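You operate a simulated robot arm through the tools that you are given. There is no shell and no other tool. Be economical: measure what you need, move in short steps, check, and stop when the job is done.

You are at the controls of a simulated two-armed robot. One attempt, no reset.

JOB
Take the red tea towel from the stone counter and lay it out flat on the top of the oak linen table.

Only the result counts: the job must be done as asked and must still hold three seconds after the hand-in. Knocking over, shifting, dropping, spilling or breaking anything else fails it. Flat cloth is picked up by pressing the open fingertips on it (5 to 10 N) and closing them slowly along it; thin cloth reads only 2 to 8 mm in the jaws.

ROBOT AND FRAMES
Two 7-joint arms with two-finger parallel grippers on one trunk, on a base that drives. Base frame: it is fixed to the floor where the robot stands at the start and does not move with it; the origin is under the middle of the robot, x ahead of it, y to its left, z up. Units: cm, degrees, N and s.
The left shoulder is at the start at [7, 16.3, 124.5], the right one opposite. Places, roughly: top of the oak linen table [-170, -10, 80]. Payload 3.43 kg a hand.
Tool frame (each hand has its own): the origin (TCP) lies between the finger pads and is the grasp point; the fingertips stand 3.4 cm ahead of it; z points along the fingers, y is the line along which they close. Largest opening 12.8 cm; finger width 2.4, thickness 1.2; the body of the gripper, 4.8 by 13 cm, starts 9.6 cm behind the TCP.
Orientation is that of the tool frame in the base frame, as a unit quaternion [x, y, z, w]. With the fingers straight down and closing along the base's y, the tool's x points along the base's -x, its y along +y and its z along -z.

CONTROLS
- The arms move only by the tool move_arm. It takes "left_moves", "right_moves" or both (then of equal length, played together; a hand with none holds still); each is a list of rows, each an object (a shift or turn left out is 0, a gripper value left out holds the last) with "linear": the shift along the tool's x, y, z in cm, a list of three; "delta_rot": the turn, a rotation vector about the tool's x, y, z in degrees, a list of three; "hand": the opening, from 0 (shut) to 1 (fully open). In form: [{"linear": [x, y, z], "delta_rot": [wx, wy, wz], "hand": hand}, ...]. A call has 1 to 20 rows; each row is the pose to reach, as a shift and turn from the pose commanded when the call began, along the tool's axes at that moment. Rows are played at 5 a second. More than 5 cm and 8.6 degrees between two rows, or a gripper value outside its range, and nothing of the call is played. Where a pose cannot be reached the arm comes as near as it can. A force on the tool above 40 N (or 10 N above the force at the start of the call, whichever is more), or a blocked arm, ends the call early, and 0.2 s more pass. The fingers move at their own pace (about 15.3 cm/s each) and stop on an object; they squeeze with about 25 N. The grip force told is the motor's: it shows also when the fingers shut on nothing. Time passes only in rows, and 0.2 s behind the last, so rows that repeat a pose let the fingers close. The reply holds the time, the measured pose of the TCP, the force on the tool along the base axes, the opening and the grip force, in the units named above and with some noise.
- Cameras (640 x 400 px; columns grow to the right, rows downward): "scene" is now at [13.89, -1.09, 148.14]; the picture's right is [-0.12, -0.99, 0.00], its down [-0.50, 0.06, -0.86] and it looks along [0.86, -0.11, -0.51] (base axes); focal length 249 px, centre (320, 200). "left" rides on the left gripper at [7.6, 1.1, -16] in its tool frame; the picture's right is [-0.15, 0.99, 0.00], its down [-0.88, -0.13, -0.46] and it looks along [-0.45, -0.07, 0.89] (tool axes); focal length 234 px, centre (320, 200). "right" rides on the right gripper at [7.6, -1.1, -16] in its tool frame; the picture's right is [0.15, 0.99, 0.00], its down [-0.88, 0.13, -0.46] and it looks along [-0.45, 0.07, 0.89] (tool axes); focal length 234 px, centre (320, 200). There is no depth. A picture from a camera that has moved, and an enlarged one, comes with that camera's place and axes in the base frame and with its lens.
- capture(camera): a new picture of that camera. It takes no simulated time.
- move_column(by): slides the trunk up (or, below 0, down) by that many cm; the arms and the scene camera ride with it, the base frame stays. It gives what a move gives, with no picture.
- steer(legs): drives the robot by 1 to 6 legs, each [ahead, left, turn to the left] in cm, cm and degrees, along the robot's own axes; the way and the turn of a leg run together, so that a leg with both is an arc; at most 150 cm and 180 degrees a leg. The arms and the cameras ride along, it lands a little off, and it stops where it bumps. It gives what a move gives.
- turn_head(pan, tilt): turns the head with the scene camera to pan (to the left, within 86 degrees either way) and tilt (down, from -29 to 69), counted from straight ahead of the robot. It gives what a move gives.
- enlarge(camera, box): a new picture of the part [left, top, right, bottom] of that camera's present view, enlarged. It takes no simulated time.
- job_done(): hands the job in; it is judged then, once.

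Go step by step. Nothing tells you exact positions but the pictures and the camera data: compare them with the known pose of the tool, close in by small moves and look again before you grip or let go. The budget is 120 turns and 92 pictures, counting those below and the enlarged ones. Unless the task says otherwise, let go and move clear before handing in, and close with one line.

The tools are called after "Request:" as a command line: name --argument value ..., lists and objects as JSON in quotes. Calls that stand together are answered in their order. move_arm: Moves the arms, as the interface text tells. Its arguments: {"type":"object","properties":{"left_moves":{"type":"array"},"right_moves":{"type":"array"}},"required":[]} The other tools are called the same way: move_column (by) slides the trunk up or down; steer (legs) drives the base; turn_head (pan, tilt) turns the head that bears the scene camera; capture (camera) takes a picture; enlarge (camera, box) takes an enlarged picture of a part of a camera's view; job_done () hands the job in.

At the start:

```text
t: 0.0
left_eef_pos: [58.22, 18.79, 126.66]
left_tcp_rot: [-0.001, 1.0, 0.0, 0.0]
left_wrist_force: [-0.1, 0.5, -0.4]
left_width: 12.8
left_gripper_force: 0.2
right_eef_pos: [49.08, -17.43, 124.73]
right_tcp_rot: [-0.001, 1.0, 0.0, -0.001]
right_wrist_force: [-0.2, 0.3, 0.6]
right_width: 12.8
right_gripper_force: 0.0
trunk travel left (down, up): [-72.5, 21.5]
robot x, y, heading: [0.11, -0.14, -0.2]
head pan, tilt: [-7.0, 30.3]
```

scene: 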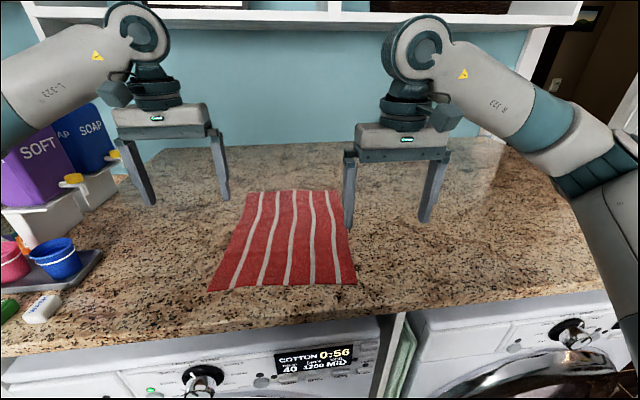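
right: 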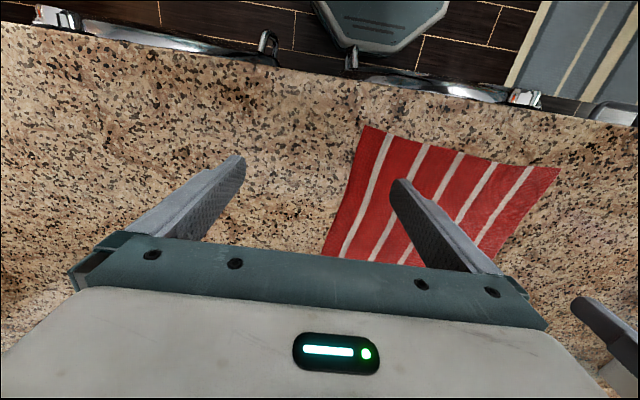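
left: 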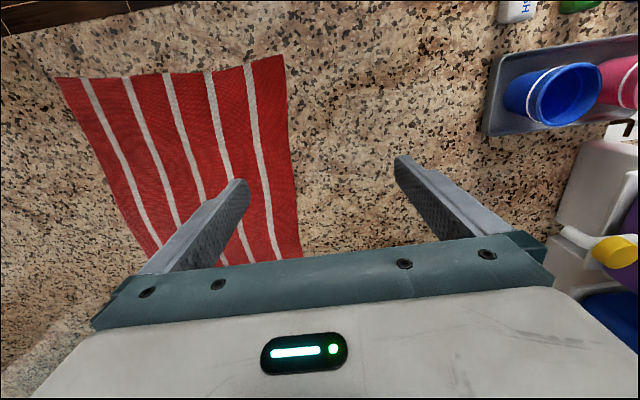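

The red towel lies on the counter at about x 51–95, y −15 to 16, with its near corners at about (52, 17.6) and (50, −13.6). Before I pick it up, I'll look around for the table and anything in the way.

Request:
turn_head --pan 86 --tilt 25

Request:
capture --camera "scene"

Request:
turn_head --pan -86 --tilt 25

Request:
capture --camera "scene"

Request:
turn_head --pan 0 --tilt 45

Request:
capture --camera "scene"

```text
t: 1.7
left_eef_pos: [58.33, 18.8, 126.57]
left_tcp_rot: [-0.001, 1.0, 0.0, 0.0]
left_wrist_force: [0.3, -0.4, 0.2]
left_width: 12.8
left_gripper_force: 0.0
right_eef_pos: [49.11, -17.51, 124.78]
right_tcp_rot: [-0.001, 1.0, 0.0, 0.0]
right_wrist_force: [-0.4, -0.3, 0.4]
right_width: 12.79
right_gripper_force: 0.1
trunk travel left (down, up): [-72.5, 21.5]
robot x, y, heading: [0.01, 0.13, -0.2]
head pan, tilt: [85.9, 25.0]
```

```text
88 pictures are left
camera scene: at [5.59, 9.2, 149.0], right [1.0, -0.07, 0.0], down [-0.03, -0.42, -0.91], along [0.06, 0.9, -0.42], focal length 249 px, centre (320, 200)
```

scene: 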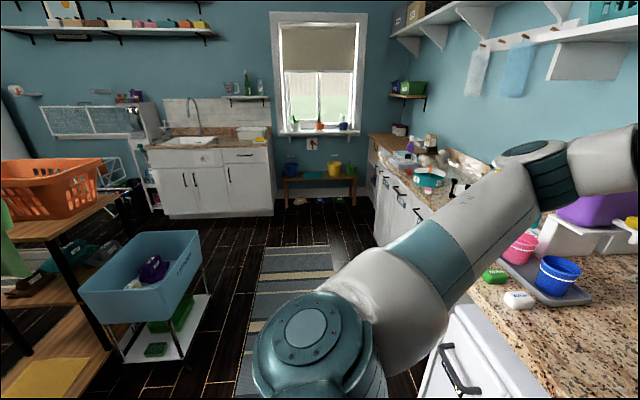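

```text
t: 4.3
left_eef_pos: [58.25, 18.71, 126.63]
left_tcp_rot: [-0.001, 1.0, 0.0, 0.0]
left_wrist_force: [-0.4, 0.1, -0.5]
left_width: 12.78
left_gripper_force: 0.1
right_eef_pos: [49.07, -17.43, 124.78]
right_tcp_rot: [0.0, 1.0, 0.0, 0.0]
right_wrist_force: [0.8, 0.6, 0.7]
right_width: 12.83
right_gripper_force: 0.1
trunk travel left (down, up): [-72.5, 21.5]
robot x, y, heading: [-0.18, -0.13, 0.2]
head pan, tilt: [-85.9, 25.0]
```

```text
87 pictures are left
camera scene: at [5.59, -9.18, 149.0], right [-1.0, -0.07, 0.0], down [-0.03, 0.42, -0.91], along [0.06, -0.9, -0.42], focal length 249 px, centre (320, 200)
```

scene: 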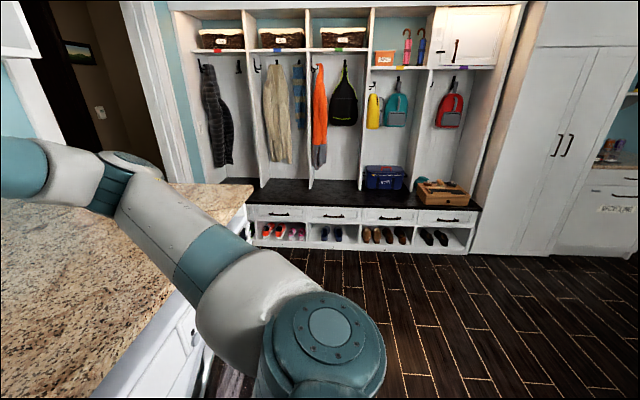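

```text
t: 5.9
left_eef_pos: [58.36, 18.78, 126.65]
left_tcp_rot: [0.0, 1.0, -0.001, 0.0]
left_wrist_force: [0.3, -0.7, -0.3]
left_width: 12.79
left_gripper_force: 0.0
right_eef_pos: [49.16, -17.34, 124.64]
right_tcp_rot: [0.0, 1.0, 0.0, 0.0]
right_wrist_force: [0.2, 0.6, 0.0]
right_width: 12.82
right_gripper_force: 0.0
trunk travel left (down, up): [-72.5, 21.5]
robot x, y, heading: [0.22, 0.19, 0.1]
head pan, tilt: [0.0, 45.0]
```

```text
86 pictures are left
camera scene: at [13.06, 0.0, 145.94], right [0.0, -1.0, 0.0], down [-0.71, 0.0, -0.71], along [0.71, 0.0, -0.71], focal length 249 px, centre (320, 200)
```

scene: 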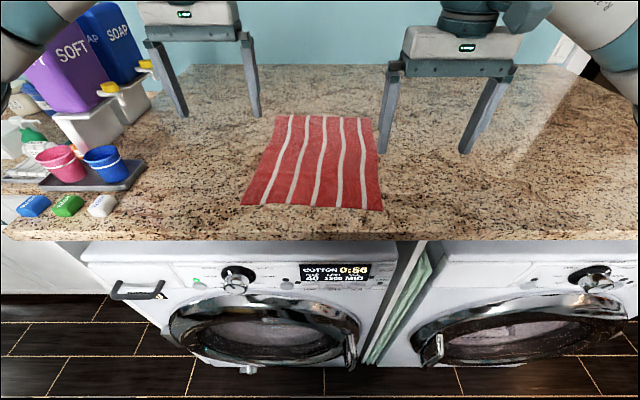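

Clear view: the near corners are at about (52.3, 17.7) and (50.8, −13.8). I'll move both hands just above points inside those corners, partly closed, and check with the wrist cameras.

Request:
move_arm --left_moves '[{"linear": [1, -1.15, 3.66], "hand": 0.35}, {"linear": [2, -2.3, 7.3], "hand": 0.35}, {"linear": [3, -3.45, 11], "hand": 0.35}, {"linear": [4, -4.6, 14.65], "hand": 0.35}, {"linear": [4, -4.6, 14.65], "hand": 0.35}]' --right_moves '[{"linear": [-1, 1.75, 3.2], "hand": 0.35}, {"linear": [-2, 3.5, 6.3], "hand": 0.35}, {"linear": [-3, 5.2, 9.5], "hand": 0.35}, {"linear": [-3.7, 7, 12.7], "hand": 0.35}, {"linear": [-3.7, 7, 12.7], "hand": 0.35}]'

Request:
capture --camera "left"

Request:
capture --camera "right"

Request:
enlarge --camera "scene" --box '[200, 80, 420, 240]'

```text
t: 6.9
left_eef_pos: [54.39, 14.38, 113.43]
left_tcp_rot: [-0.002, 1.0, -0.004, 0.009]
left_wrist_force: [-3.0, 0.5, 13.2]
left_width: 4.49
left_gripper_force: 0.0
right_eef_pos: [52.64, -10.52, 113.56]
right_tcp_rot: [0.0, 1.0, 0.005, 0.007]
right_wrist_force: [-2.5, -0.3, 13.7]
right_width: 4.45
right_gripper_force: 0.3
trunk travel left (down, up): [-72.5, 21.5]
robot x, y, heading: [0.31, 0.28, 0.1]
head pan, tilt: [0.0, 45.0]
stopped in row 5 (right hand): the force on the tool passed its limit (the readings are from after the stop); the commanded pose is now the measured one
```

```text
85 pictures are left
camera left: at [46.55, 15.78, 129.33], right [0.14, 0.99, -0.01], down [0.87, -0.12, 0.47], along [0.47, -0.07, -0.88], focal length 234 px, centre (320, 200)
```

left: 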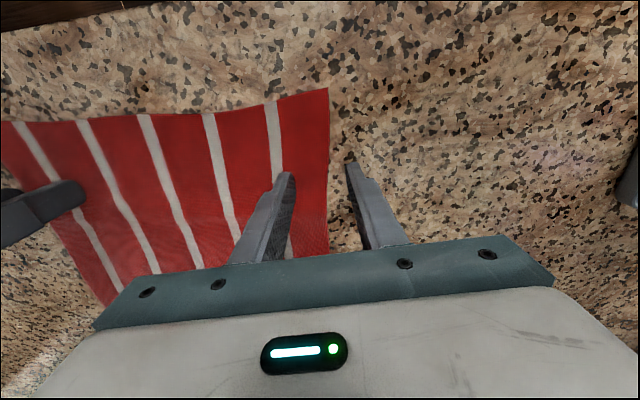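

```text
84 pictures are left
camera right: at [44.74, -11.87, 129.35], right [-0.15, 0.99, 0.01], down [0.87, 0.13, 0.47], along [0.46, 0.08, -0.88], focal length 234 px, centre (320, 200)
```

right: 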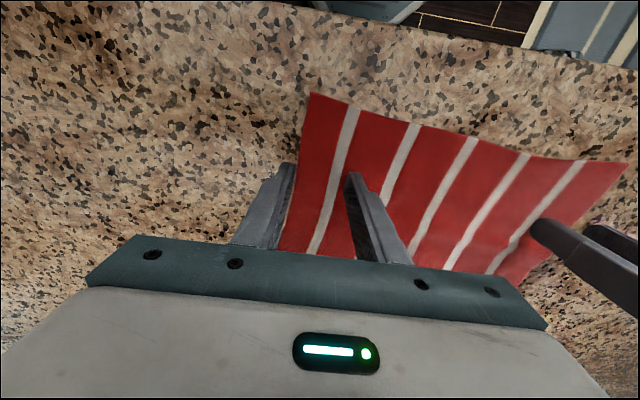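

```text
2.50 times, centred on (310, 160) of scene
camera zoom: at [12.74, 0.05, 145.99], right [0.0, -1.0, 0.0], down [-0.71, 0.0, -0.71], along [0.71, 0.0, -0.71], focal length 623 px, centre (345, 300)
```

zoom: 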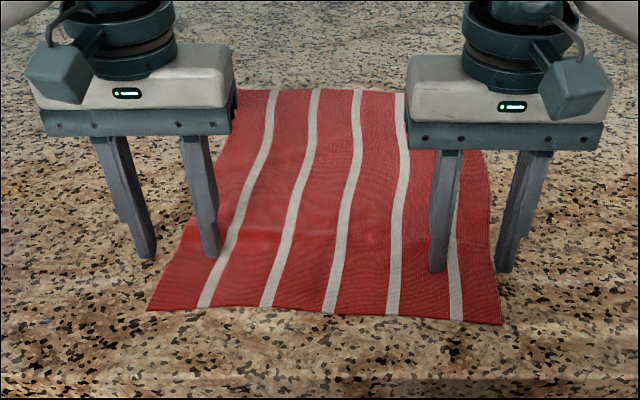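

Both hands stopped about 1.5 cm short of target with around 13 N, which could be deceleration or contact. I'll hold still for one row to read the resting force.

Request:
move_arm --left_moves '[{"linear": [0, 0, 0]}, {"linear": [0, 0, 0]}]' --right_moves '[{"linear": [0, 0, 0]}, {"linear": [0, 0, 0]}]'

```text
t: 7.5
left_eef_pos: [54.5, 14.35, 113.55]
left_tcp_rot: [-0.003, 1.0, -0.005, 0.008]
left_wrist_force: [0.7, 0.4, 19.6]
left_width: 4.45
left_gripper_force: 0.1
right_eef_pos: [52.72, -10.57, 113.56]
right_tcp_rot: [0.001, 1.0, 0.004, 0.008]
right_wrist_force: [2.3, 0.8, 20.5]
right_width: 4.54
right_gripper_force: 0.6
trunk travel left (down, up): [-72.5, 21.5]
robot x, y, heading: [0.44, -0.27, -0.2]
head pan, tilt: [0.0, 45.0]
```

The 20 N is sustained, so the fingertips are already on the surface and the counter top is really at z ≈ 110. That puts the near corners at about (47.6, 15.9) and (46, −12.2). I'll lift, shift both hands to just inside those corners, and look again.

Request:
move_arm --left_moves '[{"linear": [0, 0, -2]}, {"linear": [2.5, -0.9, -2], "hand": 0.32}, {"linear": [4.9, -1.8, -2], "hand": 0.32}, {"linear": [4.9, -1.8, -1.2], "hand": 0.32}, {"linear": [4.9, -1.8, -1.2], "hand": 0.32}]' --right_moves '[{"linear": [0, 0, -2]}, {"linear": [2.4, 0.9, -2], "hand": 0.32}, {"linear": [4.7, 1.8, -2], "hand": 0.32}, {"linear": [4.7, 1.8, -1.2], "hand": 0.32}, {"linear": [4.7, 1.8, -1.2], "hand": 0.32}]'

Request:
capture --camera "left"

Request:
capture --camera "right"

Request:
enlarge --camera "scene" --box '[200, 80, 420, 240]'

```text
t: 8.7
left_eef_pos: [49.73, 12.45, 114.4]
left_tcp_rot: [-0.003, 1.0, -0.004, 0.007]
left_wrist_force: [-0.4, 0.1, 0.6]
left_width: 4.1
left_gripper_force: 0.0
right_eef_pos: [48.06, -8.96, 114.43]
right_tcp_rot: [0.0, 1.0, 0.003, 0.005]
right_wrist_force: [-0.6, 0.4, 0.1]
right_width: 4.08
right_gripper_force: 0.1
trunk travel left (down, up): [-72.5, 21.5]
robot x, y, heading: [-0.17, -0.26, -0.0]
head pan, tilt: [0.0, 45.0]
```

```text
82 pictures are left
camera left: at [41.86, 13.87, 130.28], right [0.14, 0.99, -0.01], down [0.88, -0.12, 0.47], along [0.46, -0.07, -0.88], focal length 234 px, centre (320, 200)
```

left: 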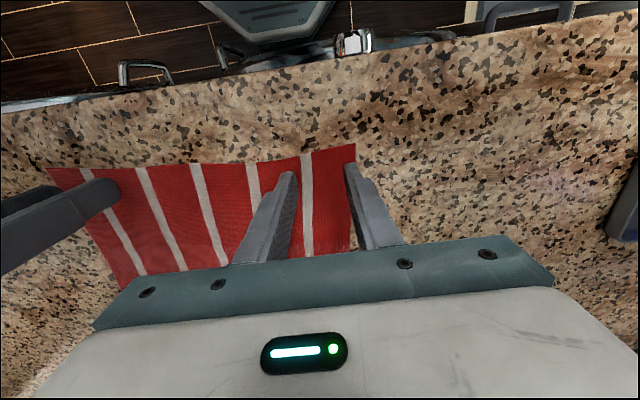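

```text
81 pictures are left
camera right: at [40.3, -10.19, 130.25], right [-0.15, 0.99, 0.01], down [0.88, 0.13, 0.47], along [0.46, 0.07, -0.88], focal length 234 px, centre (320, 200)
```

right: 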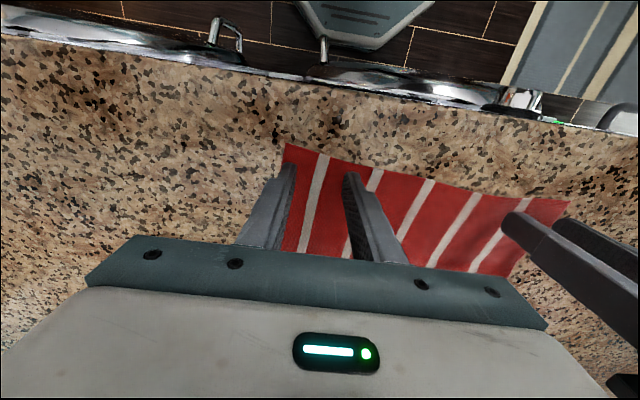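

```text
2.50 times, centred on (310, 160) of scene
camera zoom: at [13.02, 0.01, 145.94], right [0.0, -1.0, 0.0], down [-0.71, 0.0, -0.71], along [0.71, 0.0, -0.71], focal length 623 px, centre (345, 300)
```

zoom: 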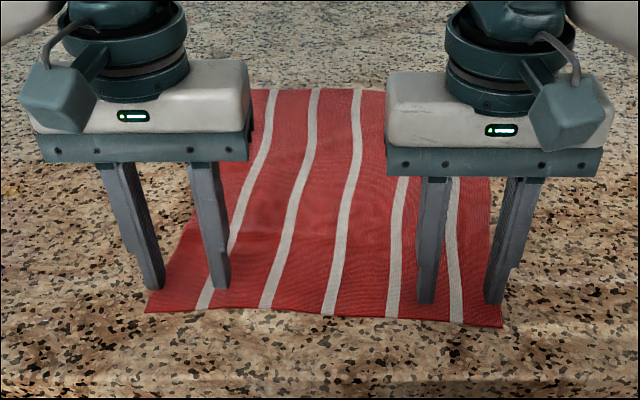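

The outer fingers sit right at the side edges, so I'll move each hand about 1 cm inward and press lightly.

Request:
move_arm --left_moves '[{"linear": [0, -1, 0]}, {"linear": [0, -1, 0.4]}, {"linear": [0, -1, 0.7]}, {"linear": [0, -1, 0.9]}, {"linear": [0, -1, 0.9]}]' --right_moves '[{"linear": [0, 0.9, 0]}, {"linear": [0, 0.9, 0.4]}, {"linear": [0, 0.9, 0.7]}, {"linear": [0, 0.9, 0.9]}, {"linear": [0, 0.9, 0.9]}]'

```text
t: 9.9
left_eef_pos: [49.88, 11.49, 113.63]
left_tcp_rot: [-0.003, 1.0, -0.003, 0.009]
left_wrist_force: [1.1, -0.4, 8.3]
left_width: 4.07
left_gripper_force: 0.0
right_eef_pos: [48.16, -8.07, 113.57]
right_tcp_rot: [-0.001, 1.0, 0.005, 0.007]
right_wrist_force: [1.2, 0.2, 4.8]
right_width: 4.07
right_gripper_force: 0.1
trunk travel left (down, up): [-72.5, 21.5]
robot x, y, heading: [0.23, -0.04, -0.1]
head pan, tilt: [0.0, 45.0]
```

Pressing with 8 N on the left and 5 N on the right. I'll close slowly, adding a touch more pressure on the right.

Request:
move_arm --left_moves '[{"hand": 0.29}, {"hand": 0.26}, {"hand": 0.23}, {"hand": 0.2}, {"hand": 0.17}, {"hand": 0.14}, {"hand": 0.11}, {"hand": 0.08}, {"hand": 0.05}, {"hand": 0.02}, {"hand": 0}, {"hand": 0}, {"hand": 0}]' --right_moves '[{"linear": [0, 0, 0.1], "hand": 0.29}, {"linear": [0, 0, 0.1], "hand": 0.26}, {"linear": [0, 0, 0.1], "hand": 0.23}, {"linear": [0, 0, 0.1], "hand": 0.2}, {"linear": [0, 0, 0.1], "hand": 0.17}, {"linear": [0, 0, 0.1], "hand": 0.14}, {"linear": [0, 0, 0.1], "hand": 0.11}, {"linear": [0, 0, 0.1], "hand": 0.08}, {"linear": [0, 0, 0.1], "hand": 0.05}, {"linear": [0, 0, 0.1], "hand": 0.02}, {"linear": [0, 0, 0.1], "hand": 0}, {"linear": [0, 0, 0.1], "hand": 0}, {"linear": [0, 0, 0.1], "hand": 0}]'

Request:
enlarge --camera "scene" --box '[200, 80, 420, 240]'

```text
t: 12.7
left_eef_pos: [49.68, 11.43, 113.52]
left_tcp_rot: [-0.003, 1.0, -0.004, 0.007]
left_wrist_force: [0.1, -8.6, 1.0]
left_width: 0.2
left_gripper_force: 24.9
right_eef_pos: [47.91, -7.96, 113.65]
right_tcp_rot: [0.0, 1.0, 0.005, 0.006]
right_wrist_force: [1.2, 5.3, 30.6]
right_width: 0.64
right_gripper_force: 24.4
trunk travel left (down, up): [-72.5, 21.5]
robot x, y, heading: [-0.05, 0.01, 0.1]
head pan, tilt: [0.0, 45.0]
```

```text
2.50 times, centred on (310, 160) of scene
camera zoom: at [12.81, -0.03, 145.97], right [0.0, -1.0, 0.0], down [-0.71, 0.0, -0.71], along [0.71, 0.0, -0.71], focal length 623 px, centre (345, 300)
```

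zoom: 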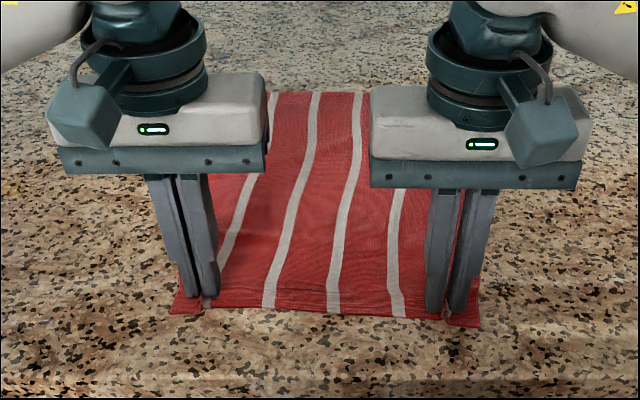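

Both jaws now hold cloth, reading 2 mm on the left and 6 mm on the right. I'll lift slightly to test the grips.

Request:
move_arm --left_moves '[{"linear": [0, 0, -2]}, {"linear": [0, 0, -4]}, {"linear": [0, 0, -7]}, {"linear": [0, 0, -10]}, {"linear": [0, 0, -10]}]' --right_moves '[{"linear": [0, 0, -2]}, {"linear": [0, 0, -4]}, {"linear": [0, 0, -7]}, {"linear": [0, 0, -10]}, {"linear": [0, 0, -10]}]'

Request:
capture --camera "scene"

Request:
capture --camera "left"

```text
t: 13.9
left_eef_pos: [49.65, 11.61, 123.38]
left_tcp_rot: [-0.003, 1.0, -0.004, 0.006]
left_wrist_force: [-1.1, -17.1, 0.1]
left_width: 0.21
left_gripper_force: 25.5
right_eef_pos: [47.99, -8.07, 123.5]
right_tcp_rot: [0.0, 1.0, 0.005, 0.004]
right_wrist_force: [1.1, 16.5, -0.6]
right_width: 0.23
right_gripper_force: 24.6
trunk travel left (down, up): [-72.5, 21.5]
robot x, y, heading: [0.16, -0.48, -0.0]
head pan, tilt: [0.0, 45.0]
```

```text
78 pictures are left
camera scene: at [13.16, 0.0, 145.93], right [0.0, -1.0, 0.0], down [-0.71, 0.0, -0.71], along [0.71, 0.0, -0.71], focal length 249 px, centre (320, 200)
```

scene: 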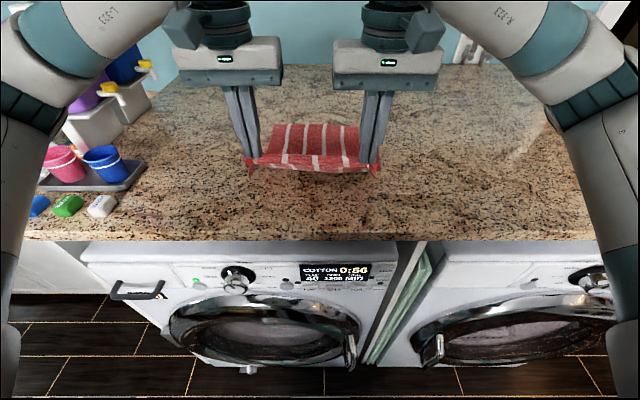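

```text
77 pictures are left
camera left: at [41.88, 12.91, 139.32], right [0.14, 0.99, -0.01], down [0.88, -0.12, 0.47], along [0.46, -0.07, -0.88], focal length 234 px, centre (320, 200)
```

left: 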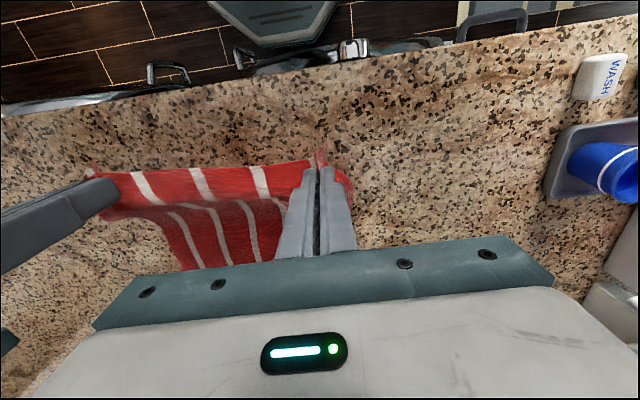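

Both grips hold, with about 17 N of tension along the edge. I'll ease the hands together a little, then raise the towel clear of the counter.

Request:
move_arm --left_moves '[{"linear": [0, -0.25, 0]}, {"linear": [0, -0.4, -3]}, {"linear": [0, -0.4, -6]}, {"linear": [0, -0.4, -9]}, {"linear": [0, -0.4, -12]}, {"linear": [0, -0.4, -12]}]' --right_moves '[{"linear": [0, 0.25, 0]}, {"linear": [0, 0.4, -3]}, {"linear": [0, 0.4, -6]}, {"linear": [0, 0.4, -9]}, {"linear": [0, 0.4, -12]}, {"linear": [0, 0.4, -12]}]'

Request:
move_column --by 20

Request:
capture --camera "scene"

```text
t: 15.3
left_eef_pos: [49.6, 11.4, 135.63]
left_tcp_rot: [-0.003, 1.0, -0.003, 0.006]
left_wrist_force: [-0.4, -4.9, -0.2]
left_width: 0.19
left_gripper_force: 25.3
right_eef_pos: [48.11, -7.79, 135.48]
right_tcp_rot: [0.0, 1.0, 0.005, 0.005]
right_wrist_force: [0.7, 4.8, -0.6]
right_width: 0.24
right_gripper_force: 24.9
trunk travel left (down, up): [-72.5, 21.5]
robot x, y, heading: [0.17, -0.26, -0.1]
head pan, tilt: [0.0, 45.0]
```

```text
t: 17.5
left_eef_pos: [49.57, 11.35, 155.51]
left_tcp_rot: [-0.002, 1.0, -0.003, 0.007]
left_wrist_force: [0.1, -4.6, -0.2]
left_width: 0.18
left_gripper_force: 25.2
right_eef_pos: [47.97, -7.68, 155.43]
right_tcp_rot: [0.0, 1.0, 0.004, 0.005]
right_wrist_force: [0.9, 4.7, -0.1]
right_width: 0.22
right_gripper_force: 25.1
trunk travel left (down, up): [-92.5, 1.5]
robot x, y, heading: [-0.11, 0.0, -0.1]
head pan, tilt: [0.0, 45.0]
```

```text
76 pictures are left
camera scene: at [13.09, 0.0, 165.93], right [0.0, -1.0, 0.0], down [-0.71, 0.0, -0.71], along [0.71, 0.0, -0.71], focal length 249 px, centre (320, 200)
```

scene: 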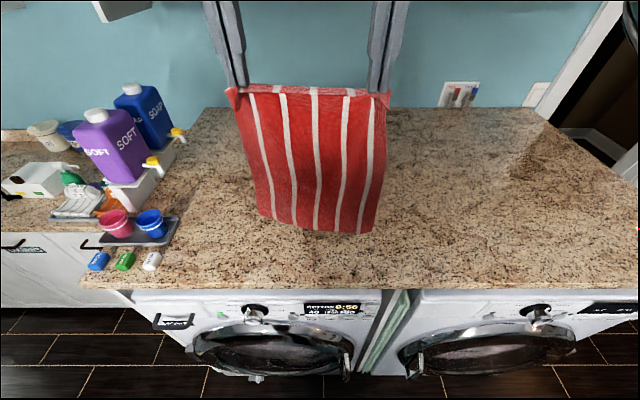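

The towel hangs freely and is fully clear of the counter. I'll back away, turn right (the open side) by 90°, and look toward the table.

Request:
steer --legs '[[-40, 0, 0], [0, 0, -90]]'

Request:
turn_head --pan -80 --tilt 30

Request:
capture --camera "scene"

Request:
turn_head --pan 0 --tilt 30

Request:
capture --camera "scene"

```text
t: 23.7
left_eef_pos: [-27.49, -49.53, 155.53]
left_tcp_rot: [0.699, 0.715, -0.008, 0.002]
left_wrist_force: [-4.1, 0.1, -0.1]
left_width: 0.21
left_gripper_force: 24.7
right_eef_pos: [-46.71, -47.99, 155.51]
right_tcp_rot: [0.7, 0.714, -0.001, 0.006]
right_wrist_force: [3.4, 0.2, -0.2]
right_width: 0.22
right_gripper_force: 24.9
trunk travel left (down, up): [-92.5, 1.5]
robot x, y, heading: [-40.43, 0.3, -89.2]
head pan, tilt: [0.0, 45.0]
```

```text
t: 25.3
left_eef_pos: [-27.67, -49.35, 155.61]
left_tcp_rot: [0.699, 0.716, -0.008, 0.003]
left_wrist_force: [-4.7, -0.7, -0.6]
left_width: 0.18
left_gripper_force: 25.1
right_eef_pos: [-46.84, -48.04, 155.45]
right_tcp_rot: [0.701, 0.713, 0.0, 0.008]
right_wrist_force: [4.8, 0.5, -0.1]
right_width: 0.23
right_gripper_force: 25.0
trunk travel left (down, up): [-92.5, 1.5]
robot x, y, heading: [-39.87, 0.04, -89.1]
head pan, tilt: [-80.0, 30.0]
```

```text
75 pictures are left
camera scene: at [-48.85, -6.79, 168.2], right [-0.19, 0.98, 0.0], down [0.49, 0.1, -0.87], along [-0.85, -0.17, -0.5], focal length 249 px, centre (320, 200)
```

scene: 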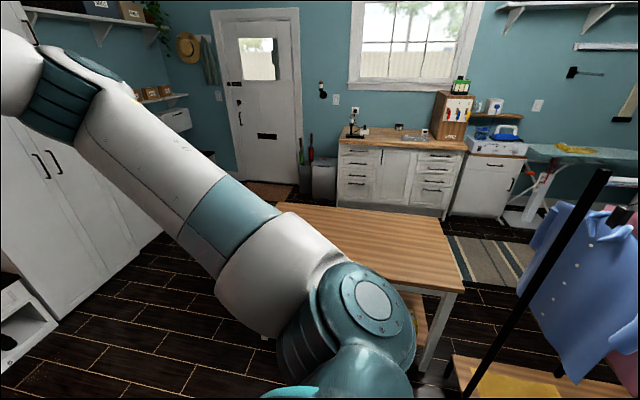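

```text
t: 26.8
left_eef_pos: [-27.68, -49.28, 155.51]
left_tcp_rot: [0.698, 0.716, -0.007, 0.003]
left_wrist_force: [-4.4, -0.4, -0.1]
left_width: 0.18
left_gripper_force: 24.8
right_eef_pos: [-46.81, -48.08, 155.4]
right_tcp_rot: [0.7, 0.714, -0.001, 0.007]
right_wrist_force: [4.3, 0.3, 0.1]
right_width: 0.23
right_gripper_force: 25.2
trunk travel left (down, up): [-92.5, 1.5]
robot x, y, heading: [-40.31, 0.01, -88.8]
head pan, tilt: [0.0, 30.0]
```

```text
74 pictures are left
camera scene: at [-39.81, -14.1, 168.2], right [-1.0, -0.02, 0.0], down [-0.01, 0.5, -0.87], along [0.02, -0.87, -0.5], focal length 249 px, centre (320, 200)
```

scene: 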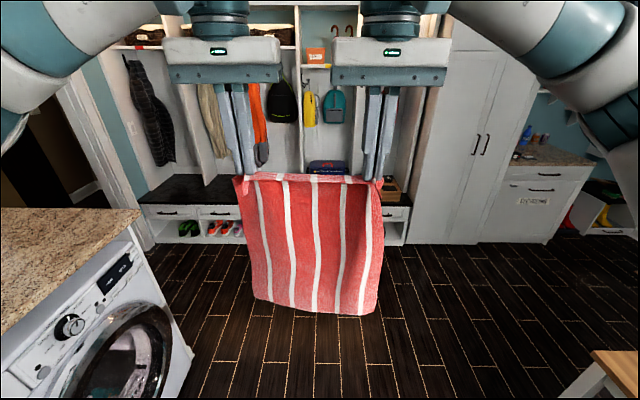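

The table top is bare, roughly x −133 to −190 and y −60 to 40. I'll turn to face it and pull up close, with the towel still high.

Request:
steer --legs '[[0, 0, -90.8], [48, 10, 0]]'

Request:
turn_head --pan 0 --tilt 45

Request:
capture --camera "scene"

```text
t: 33.5
left_eef_pos: [-136.85, -21.77, 155.64]
left_tcp_rot: [1.0, 0.005, -0.007, -0.004]
left_wrist_force: [-0.1, 4.4, -0.9]
left_width: 0.2
left_gripper_force: 24.8
right_eef_pos: [-135.33, -2.58, 155.51]
right_tcp_rot: [1.0, 0.002, -0.007, 0.004]
right_wrist_force: [-0.1, -3.2, -0.2]
right_width: 0.24
right_gripper_force: 25.3
trunk travel left (down, up): [-92.5, 1.5]
robot x, y, heading: [-87.25, -10.23, -179.8]
head pan, tilt: [0.0, 30.0]
```

```text
t: 34.3
left_eef_pos: [-137.2, -21.75, 155.58]
left_tcp_rot: [1.0, 0.004, -0.007, -0.003]
left_wrist_force: [0.4, 3.5, -0.2]
left_width: 0.18
left_gripper_force: 24.9
right_eef_pos: [-135.47, -2.79, 155.45]
right_tcp_rot: [1.0, 0.001, -0.006, 0.004]
right_wrist_force: [-0.8, -4.4, 0.2]
right_width: 0.23
right_gripper_force: 25.3
trunk travel left (down, up): [-92.5, 1.5]
robot x, y, heading: [-87.71, -10.33, -180.1]
head pan, tilt: [0.0, 45.0]
```

```text
73 pictures are left
camera scene: at [-100.93, -10.28, 165.94], right [0.0, 1.0, 0.0], down [0.71, 0.0, -0.71], along [-0.71, 0.0, -0.71], focal length 249 px, centre (320, 200)
```

scene: 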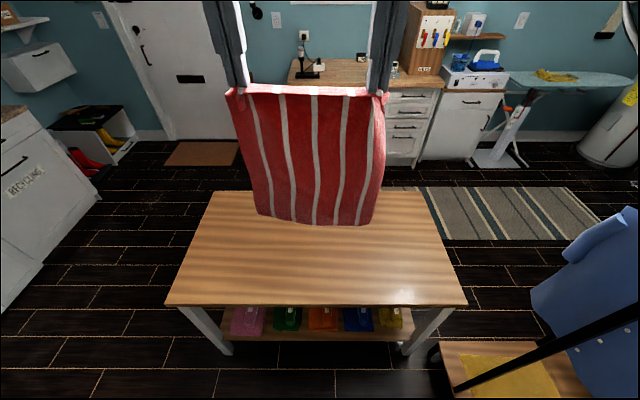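

By triangulating two views I get a table top at about z 76, x −137 to −197, y −64 to 41. I'll creep a bit closer, then extend the arms over the table while lowering.

Request:
steer --legs '[[12.3, 0, 0]]'

Request:
move_arm --left_moves '[{"linear": [-2, 0, 1.5]}, {"linear": [-4, 0, 3]}, {"linear": [-6, 0, 5]}, {"linear": [-8, 0, 7]}, {"linear": [-10, 0, 9]}, {"linear": [-12, 0, 11]}, {"linear": [-14, 0, 13]}, {"linear": [-16, 0, 15]}, {"linear": [-18, 0, 17]}, {"linear": [-20, 0, 19]}, {"linear": [-22, 0, 21]}, {"linear": [-24, 0, 22.5]}, {"linear": [-26, 0, 24]}, {"linear": [-28, 0, 25]}, {"linear": [-30, 0, 25]}, {"linear": [-32, 0, 25]}, {"linear": [-32, 0, 25]}]' --right_moves '[{"linear": [-2, 0, 1.5]}, {"linear": [-4, 0, 3]}, {"linear": [-6, 0, 5]}, {"linear": [-8, 0, 7]}, {"linear": [-10, 0, 9]}, {"linear": [-12, 0, 11]}, {"linear": [-14, 0, 13]}, {"linear": [-16, 0, 15]}, {"linear": [-18, 0, 17]}, {"linear": [-20, 0, 19]}, {"linear": [-22, 0, 21]}, {"linear": [-24, 0, 22.5]}, {"linear": [-26, 0, 24]}, {"linear": [-28, 0, 25]}, {"linear": [-30, 0, 25]}, {"linear": [-32, 0, 25]}, {"linear": [-32, 0, 25]}]'

Request:
capture --camera "scene"

```text
t: 35.6
left_eef_pos: [-148.8, -21.83, 155.79]
left_tcp_rot: [1.0, 0.004, -0.009, -0.003]
left_wrist_force: [0.6, 3.0, -0.2]
left_width: 0.21
left_gripper_force: 24.7
right_eef_pos: [-147.1, -2.65, 155.71]
right_tcp_rot: [1.0, 0.001, -0.008, 0.004]
right_wrist_force: [-0.3, -3.7, 0.2]
right_width: 0.24
right_gripper_force: 24.8
trunk travel left (down, up): [-92.5, 1.5]
robot x, y, heading: [-99.92, -10.48, -179.7]
head pan, tilt: [0.0, 45.0]
```

```text
t: 39.2
left_eef_pos: [-181.81, -21.92, 131.27]
left_tcp_rot: [1.0, 0.003, -0.008, -0.004]
left_wrist_force: [0.5, 1.1, -0.3]
left_width: 0.21
left_gripper_force: 24.9
right_eef_pos: [-180.01, -3.02, 130.88]
right_tcp_rot: [1.0, 0.001, -0.006, 0.004]
right_wrist_force: [-0.3, -1.0, 0.8]
right_width: 0.2
right_gripper_force: 24.6
trunk travel left (down, up): [-92.5, 1.5]
robot x, y, heading: [-100.1, -10.23, -179.9]
head pan, tilt: [0.0, 45.0]
```

```text
72 pictures are left
camera scene: at [-113.17, -10.31, 165.94], right [0.0, 1.0, 0.0], down [0.71, 0.0, -0.71], along [-0.71, 0.0, -0.71], focal length 249 px, centre (320, 200)
```

scene: 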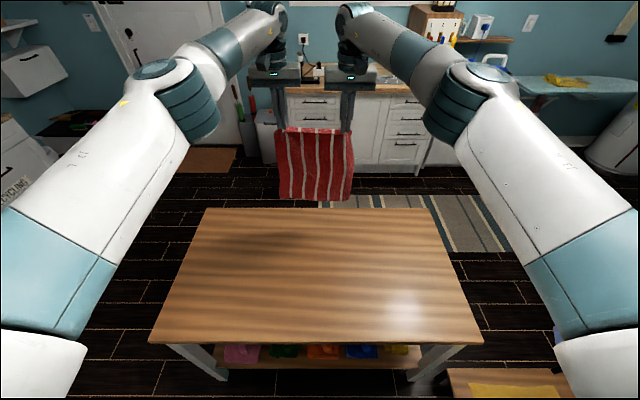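

The towel hangs over the far part of the table with its bottom at about z 98. I'll lower the trunk until the bottom edge nearly touches.

Request:
move_column --by -16

Request:
capture --camera "scene"

Request:
capture --camera "left"

```text
t: 41.0
left_eef_pos: [-181.71, -22.04, 115.21]
left_tcp_rot: [1.0, 0.004, -0.007, -0.004]
left_wrist_force: [0.8, 1.9, -0.4]
left_width: 0.23
left_gripper_force: 24.7
right_eef_pos: [-180.0, -3.17, 114.96]
right_tcp_rot: [1.0, 0.002, -0.006, 0.004]
right_wrist_force: [-0.4, -2.4, 0.0]
right_width: 0.22
right_gripper_force: 24.8
trunk travel left (down, up): [-76.5, 17.5]
robot x, y, heading: [-100.34, -10.48, -179.7]
head pan, tilt: [0.0, 45.0]
```

```text
71 pictures are left
camera scene: at [-113.15, -10.32, 149.94], right [0.0, 1.0, 0.0], down [0.71, 0.0, -0.71], along [-0.71, 0.0, -0.71], focal length 249 px, centre (320, 200)
```

scene: 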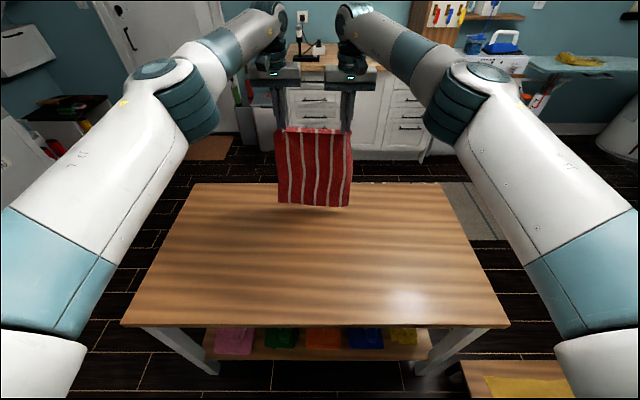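

```text
70 pictures are left
camera left: at [-173.99, -23.01, 131.0], right [-0.14, -0.99, -0.01], down [-0.87, 0.12, 0.47], along [-0.46, 0.07, -0.88], focal length 234 px, centre (320, 200)
```

left: 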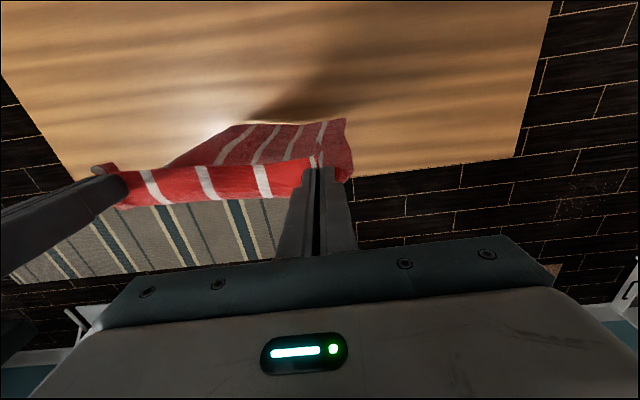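

The bottom edge is right at the table surface, about 12 cm from the far edge. I'll start laying it by drawing both hands back toward me while lowering.

Request:
move_arm --left_moves '[{"linear": [0, 0, 1.5]}, {"linear": [2, 0, 3]}, {"linear": [5.5, 0, 4]}, {"linear": [9, 0, 5.5]}, {"linear": [12, 0, 7.5]}, {"linear": [15, 0, 9.5]}, {"linear": [17.5, 0, 11.5]}, {"linear": [20, 0, 13.5]}, {"linear": [22, 0, 15.5]}, {"linear": [24, 0, 17.5]}, {"linear": [24, 0, 17.5]}]' --right_moves '[{"linear": [0, 0, 1.5]}, {"linear": [2, 0, 3]}, {"linear": [5.5, 0, 4]}, {"linear": [9, 0, 5.5]}, {"linear": [12, 0, 7.5]}, {"linear": [15, 0, 9.5]}, {"linear": [17.5, 0, 11.5]}, {"linear": [20, 0, 13.5]}, {"linear": [22, 0, 15.5]}, {"linear": [24, 0, 17.5]}, {"linear": [24, 0, 17.5]}]'

Request:
capture --camera "scene"

Request:
capture --camera "left"

```text
t: 43.4
left_eef_pos: [-158.15, -21.7, 97.14]
left_tcp_rot: [1.0, 0.005, -0.007, -0.003]
left_wrist_force: [-0.1, 0.3, -0.2]
left_width: 0.19
left_gripper_force: 25.2
right_eef_pos: [-156.18, -3.16, 97.14]
right_tcp_rot: [1.0, 0.002, -0.005, 0.004]
right_wrist_force: [-0.2, 0.2, -0.3]
right_width: 0.23
right_gripper_force: 26.0
trunk travel left (down, up): [-76.5, 17.5]
robot x, y, heading: [-100.0, -10.23, -179.9]
head pan, tilt: [0.0, 45.0]
```

```text
69 pictures are left
camera scene: at [-113.16, -10.32, 149.94], right [0.0, 1.0, 0.0], down [0.71, 0.0, -0.71], along [-0.71, 0.0, -0.71], focal length 249 px, centre (320, 200)
```

scene: 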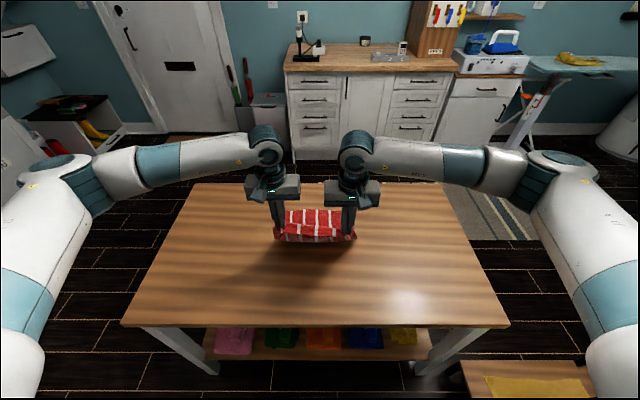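

```text
68 pictures are left
camera left: at [-150.34, -22.7, 113.12], right [-0.14, -0.99, -0.01], down [-0.87, 0.12, 0.47], along [-0.46, 0.07, -0.88], focal length 234 px, centre (320, 200)
```

left: 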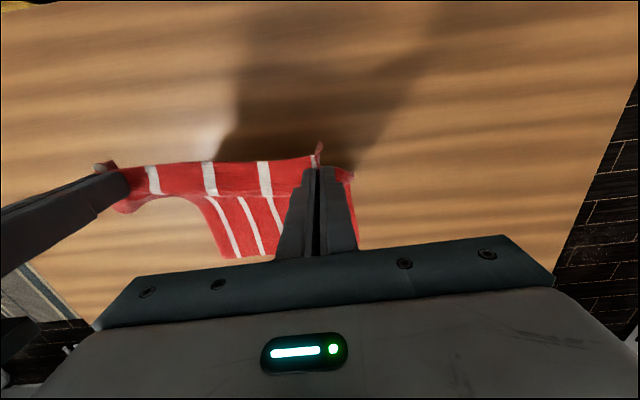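

The towel is trailing away from the hands as intended. I'll zoom in to check the laid part.

Request:
enlarge --camera "scene" --box '[240, 150, 400, 260]'

```text
3.64 times, centred on (320, 205) of scene
camera zoom: at [-113.16, -10.32, 149.94], right [0.0, 1.0, 0.0], down [0.71, 0.0, -0.71], along [-0.71, 0.0, -0.71], focal length 906 px, centre (320, 182)
```

zoom: 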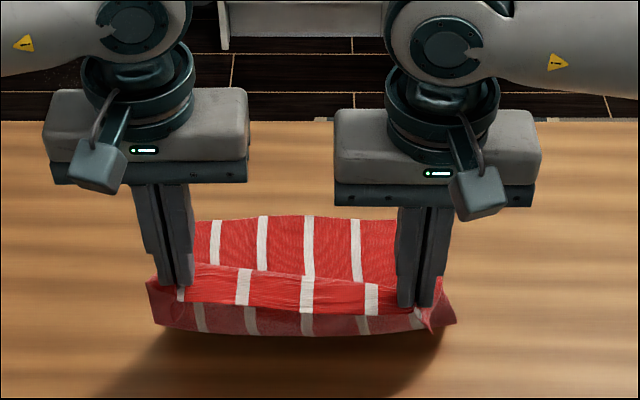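

The far edge rests at x ≈ −181, with some slack bellying under the hands. I'll keep drawing back while staying tauter, then lower to just above the table.

Request:
move_arm --left_moves '[{"linear": [2, 0, 0.3]}, {"linear": [4, 0, 1.3]}, {"linear": [5.5, 0, 3]}, {"linear": [7, 0, 5]}, {"linear": [8.2, 0, 7.5]}, {"linear": [9.2, 0, 10]}, {"linear": [10, 0, 12]}, {"linear": [10, 0, 12]}]' --right_moves '[{"linear": [2, 0, 0.3]}, {"linear": [4, 0, 1.3]}, {"linear": [5.5, 0, 3]}, {"linear": [7, 0, 5]}, {"linear": [8.2, 0, 7.5]}, {"linear": [9.2, 0, 10]}, {"linear": [10, 0, 12]}, {"linear": [10, 0, 12]}]'

Request:
enlarge --camera "scene" --box '[240, 150, 400, 260]'

Request:
capture --camera "left"

```text
t: 45.2
left_eef_pos: [-148.19, -21.52, 85.23]
left_tcp_rot: [1.0, 0.005, -0.007, -0.003]
left_wrist_force: [-0.9, -0.4, 0.6]
left_width: 0.17
left_gripper_force: 24.6
right_eef_pos: [-146.49, -3.16, 84.93]
right_tcp_rot: [1.0, 0.002, -0.005, 0.004]
right_wrist_force: [-0.1, 0.8, -0.4]
right_width: 0.25
right_gripper_force: 25.1
trunk travel left (down, up): [-76.5, 17.5]
robot x, y, heading: [-100.23, -10.15, -179.6]
head pan, tilt: [0.0, 45.0]
```

```text
3.64 times, centred on (320, 205) of scene
camera zoom: at [-113.16, -10.32, 149.94], right [0.0, 1.0, 0.0], down [0.71, 0.0, -0.71], along [-0.71, 0.0, -0.71], focal length 906 px, centre (320, 182)
```

zoom: 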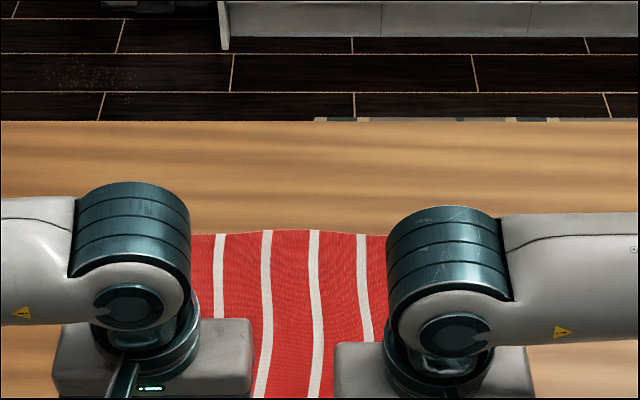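

```text
65 pictures are left
camera left: at [-140.41, -22.51, 100.98], right [-0.14, -0.99, -0.01], down [-0.88, 0.12, 0.47], along [-0.46, 0.07, -0.88], focal length 234 px, centre (320, 200)
```

left: 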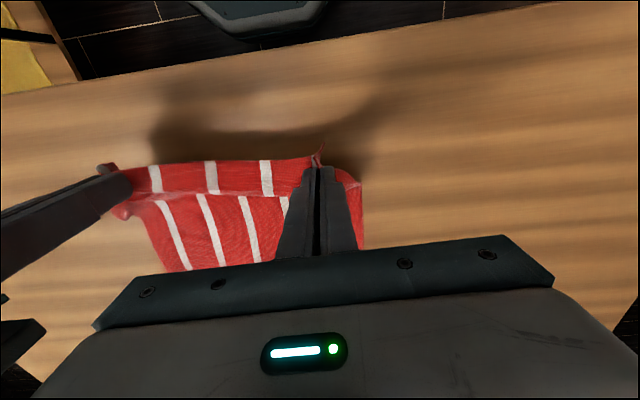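

The far edge is at about x −178.5 and the near edge is still some 7 cm inside the table edge. I'll lower the last few centimetres with a slight pull back, feeling for contact.

Request:
move_arm --left_moves '[{"linear": [0.5, 0, 1]}, {"linear": [1, 0, 2]}, {"linear": [1.3, 0, 2.8]}, {"linear": [1.5, 0, 3.4]}, {"linear": [1.5, 0, 3.4]}]' --right_moves '[{"linear": [0.5, 0, 1]}, {"linear": [1, 0, 2]}, {"linear": [1.3, 0, 2.8]}, {"linear": [1.5, 0, 3.4]}, {"linear": [1.5, 0, 3.4]}]'

Request:
capture --camera "left"

Request:
capture --camera "scene"

```text
t: 46.4
left_eef_pos: [-146.77, -21.37, 81.72]
left_tcp_rot: [1.0, 0.004, -0.008, -0.003]
left_wrist_force: [0.6, 0.7, 0.4]
left_width: 0.21
left_gripper_force: 24.8
right_eef_pos: [-144.9, -3.24, 81.51]
right_tcp_rot: [1.0, 0.001, -0.006, 0.004]
right_wrist_force: [-0.4, -0.4, -0.9]
right_width: 0.22
right_gripper_force: 24.7
trunk travel left (down, up): [-76.5, 17.5]
robot x, y, heading: [-99.57, -10.15, -179.9]
head pan, tilt: [0.0, 45.0]
```

```text
64 pictures are left
camera left: at [-138.92, -22.43, 97.53], right [-0.14, -0.99, -0.01], down [-0.87, 0.12, 0.47], along [-0.46, 0.07, -0.88], focal length 234 px, centre (320, 200)
```

left: 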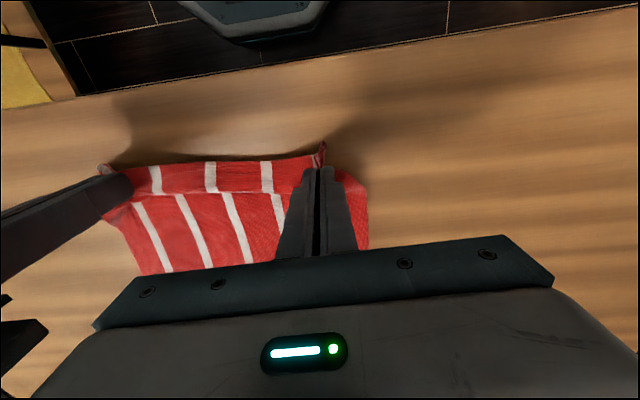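

```text
63 pictures are left
camera scene: at [-113.15, -10.32, 149.94], right [0.0, 1.0, 0.0], down [0.71, 0.0, -0.71], along [-0.71, 0.0, -0.71], focal length 249 px, centre (320, 200)
```

scene: 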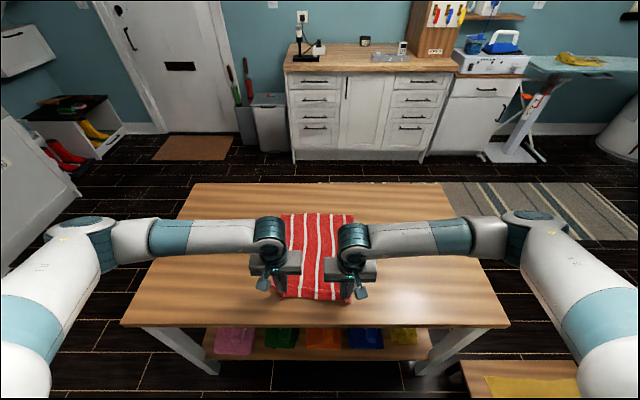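

The shadow gap shows I'm still above the table with no contact force. I'll keep lowering in small steps.

Request:
move_arm --left_moves '[{"linear": [0.2, 0, 0.5]}, {"linear": [0.4, 0, 1.0]}, {"linear": [0.5, 0, 1.5]}, {"linear": [0.5, 0, 1.5]}]' --right_moves '[{"linear": [0.2, 0, 0.5]}, {"linear": [0.4, 0, 1.0]}, {"linear": [0.5, 0, 1.5]}, {"linear": [0.5, 0, 1.5]}]'

Request:
capture --camera "left"

```text
t: 47.4
left_eef_pos: [-146.29, -21.38, 80.24]
left_tcp_rot: [1.0, 0.005, -0.007, -0.004]
left_wrist_force: [-0.5, 0.5, 0.7]
left_width: 0.19
left_gripper_force: 24.9
right_eef_pos: [-144.39, -3.32, 80.05]
right_tcp_rot: [1.0, 0.002, -0.006, 0.005]
right_wrist_force: [0.8, 0.4, 0.8]
right_width: 0.23
right_gripper_force: 24.8
trunk travel left (down, up): [-76.5, 17.5]
robot x, y, heading: [-99.75, -10.24, -179.7]
head pan, tilt: [0.0, 45.0]
```

```text
62 pictures are left
camera left: at [-138.47, -22.42, 96.05], right [-0.14, -0.99, -0.01], down [-0.87, 0.12, 0.47], along [-0.46, 0.07, -0.88], focal length 234 px, centre (320, 200)
```

left: 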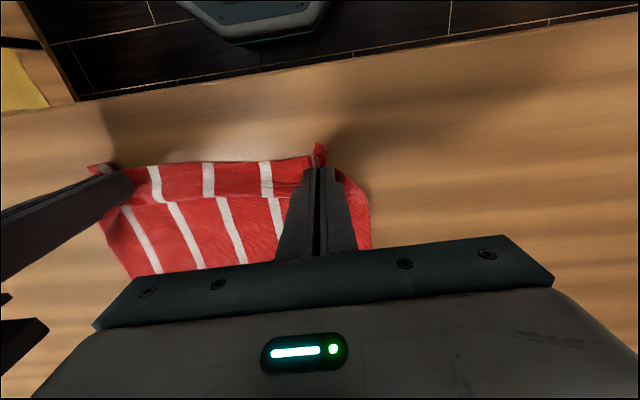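

Nearly down. I'll lower a bit further and spread the hands slightly to draw the edge straight.

Request:
move_arm --left_moves '[{"linear": [0, 0.1, 0.3]}, {"linear": [0, 0.2, 0.6]}, {"linear": [0, 0.3, 0.9]}, {"linear": [0, 0.4, 1.2]}, {"linear": [0, 0.4, 1.2]}]' --right_moves '[{"linear": [0, -0.1, 0.3]}, {"linear": [0, -0.2, 0.6]}, {"linear": [0, -0.3, 0.9]}, {"linear": [0, -0.4, 1.2]}, {"linear": [0, -0.4, 1.2]}]'

Request:
capture --camera "left"

Request:
enlarge --camera "scene" --box '[230, 190, 400, 310]'

```text
t: 48.4
left_eef_pos: [-146.41, -21.55, 79.67]
left_tcp_rot: [1.0, 0.004, -0.012, -0.008]
left_wrist_force: [5.8, -2.4, 23.4]
left_width: 0.21
left_gripper_force: 24.8
right_eef_pos: [-144.41, -3.17, 79.59]
right_tcp_rot: [1.0, 0.003, -0.012, 0.009]
right_wrist_force: [6.1, 2.6, 25.1]
right_width: 0.22
right_gripper_force: 24.5
trunk travel left (down, up): [-76.5, 17.5]
robot x, y, heading: [-100.26, -10.23, -180.0]
head pan, tilt: [0.0, 45.0]
stopped in row 5 (right hand): the force on the tool passed its limit (the readings are from after the stop); the commanded pose is now the measured one
```

```text
61 pictures are left
camera left: at [-138.39, -22.68, 95.42], right [-0.14, -0.99, -0.01], down [-0.87, 0.12, 0.48], along [-0.47, 0.08, -0.88], focal length 234 px, centre (320, 200)
```

left: 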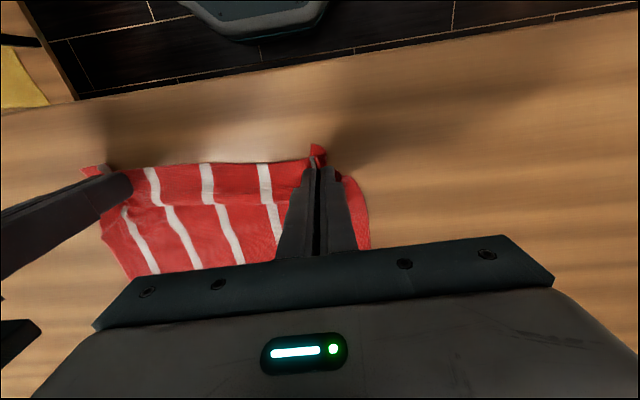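

```text
3.33 times, centred on (315, 250) of scene
camera zoom: at [-112.7, -10.3, 150.01], right [0.0, 1.0, 0.0], down [0.7, 0.0, -0.71], along [-0.71, 0.0, -0.7], focal length 831 px, centre (337, 33)
```

zoom: 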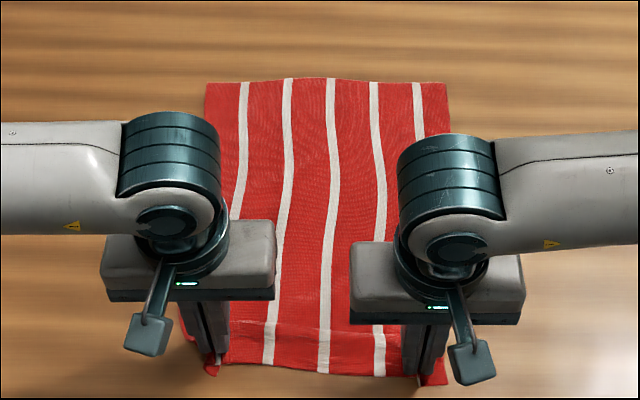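

The fingertips are on the table (top at about z 76.2). A small slack fold remains near the hem, so I'll ease up slightly and pull back and apart to straighten it.

Request:
move_arm --left_moves '[{"linear": [0, 0, -0.5]}, {"linear": [0.8, 0.3, -0.5]}, {"linear": [1.6, 0.5, -0.5]}, {"linear": [2.2, 0.5, -0.4]}, {"linear": [2.2, 0.5, -0.4]}]' --right_moves '[{"linear": [0, 0, -0.5]}, {"linear": [0.8, -0.3, -0.5]}, {"linear": [1.6, -0.5, -0.5]}, {"linear": [2.2, -0.5, -0.4]}, {"linear": [2.2, -0.5, -0.4]}]'

Request:
capture --camera "left"

Request:
enlarge --camera "scene" --box '[230, 190, 400, 310]'

```text
t: 49.6
left_eef_pos: [-144.32, -22.03, 79.73]
left_tcp_rot: [1.0, 0.004, -0.01, -0.007]
left_wrist_force: [-1.5, 8.7, 8.3]
left_width: 0.21
left_gripper_force: 25.0
right_eef_pos: [-142.44, -2.62, 79.68]
right_tcp_rot: [1.0, 0.003, -0.009, 0.008]
right_wrist_force: [-2.3, -9.4, 4.6]
right_width: 0.27
right_gripper_force: 24.4
trunk travel left (down, up): [-76.5, 17.5]
robot x, y, heading: [-99.93, -10.19, -179.8]
head pan, tilt: [0.0, 45.0]
```

```text
59 pictures are left
camera left: at [-136.36, -23.14, 95.5], right [-0.14, -0.99, -0.01], down [-0.87, 0.12, 0.48], along [-0.47, 0.08, -0.88], focal length 234 px, centre (320, 200)
```

left: 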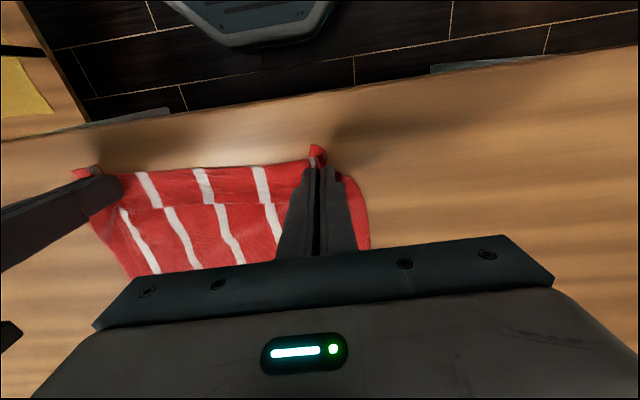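

```text
3.33 times, centred on (315, 250) of scene
camera zoom: at [-113.1, -10.31, 149.95], right [0.0, 1.0, 0.0], down [0.71, 0.0, -0.71], along [-0.71, 0.0, -0.71], focal length 831 px, centre (337, 33)
```

zoom: 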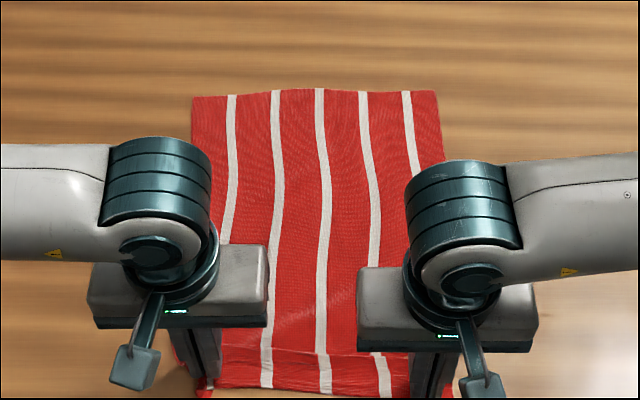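

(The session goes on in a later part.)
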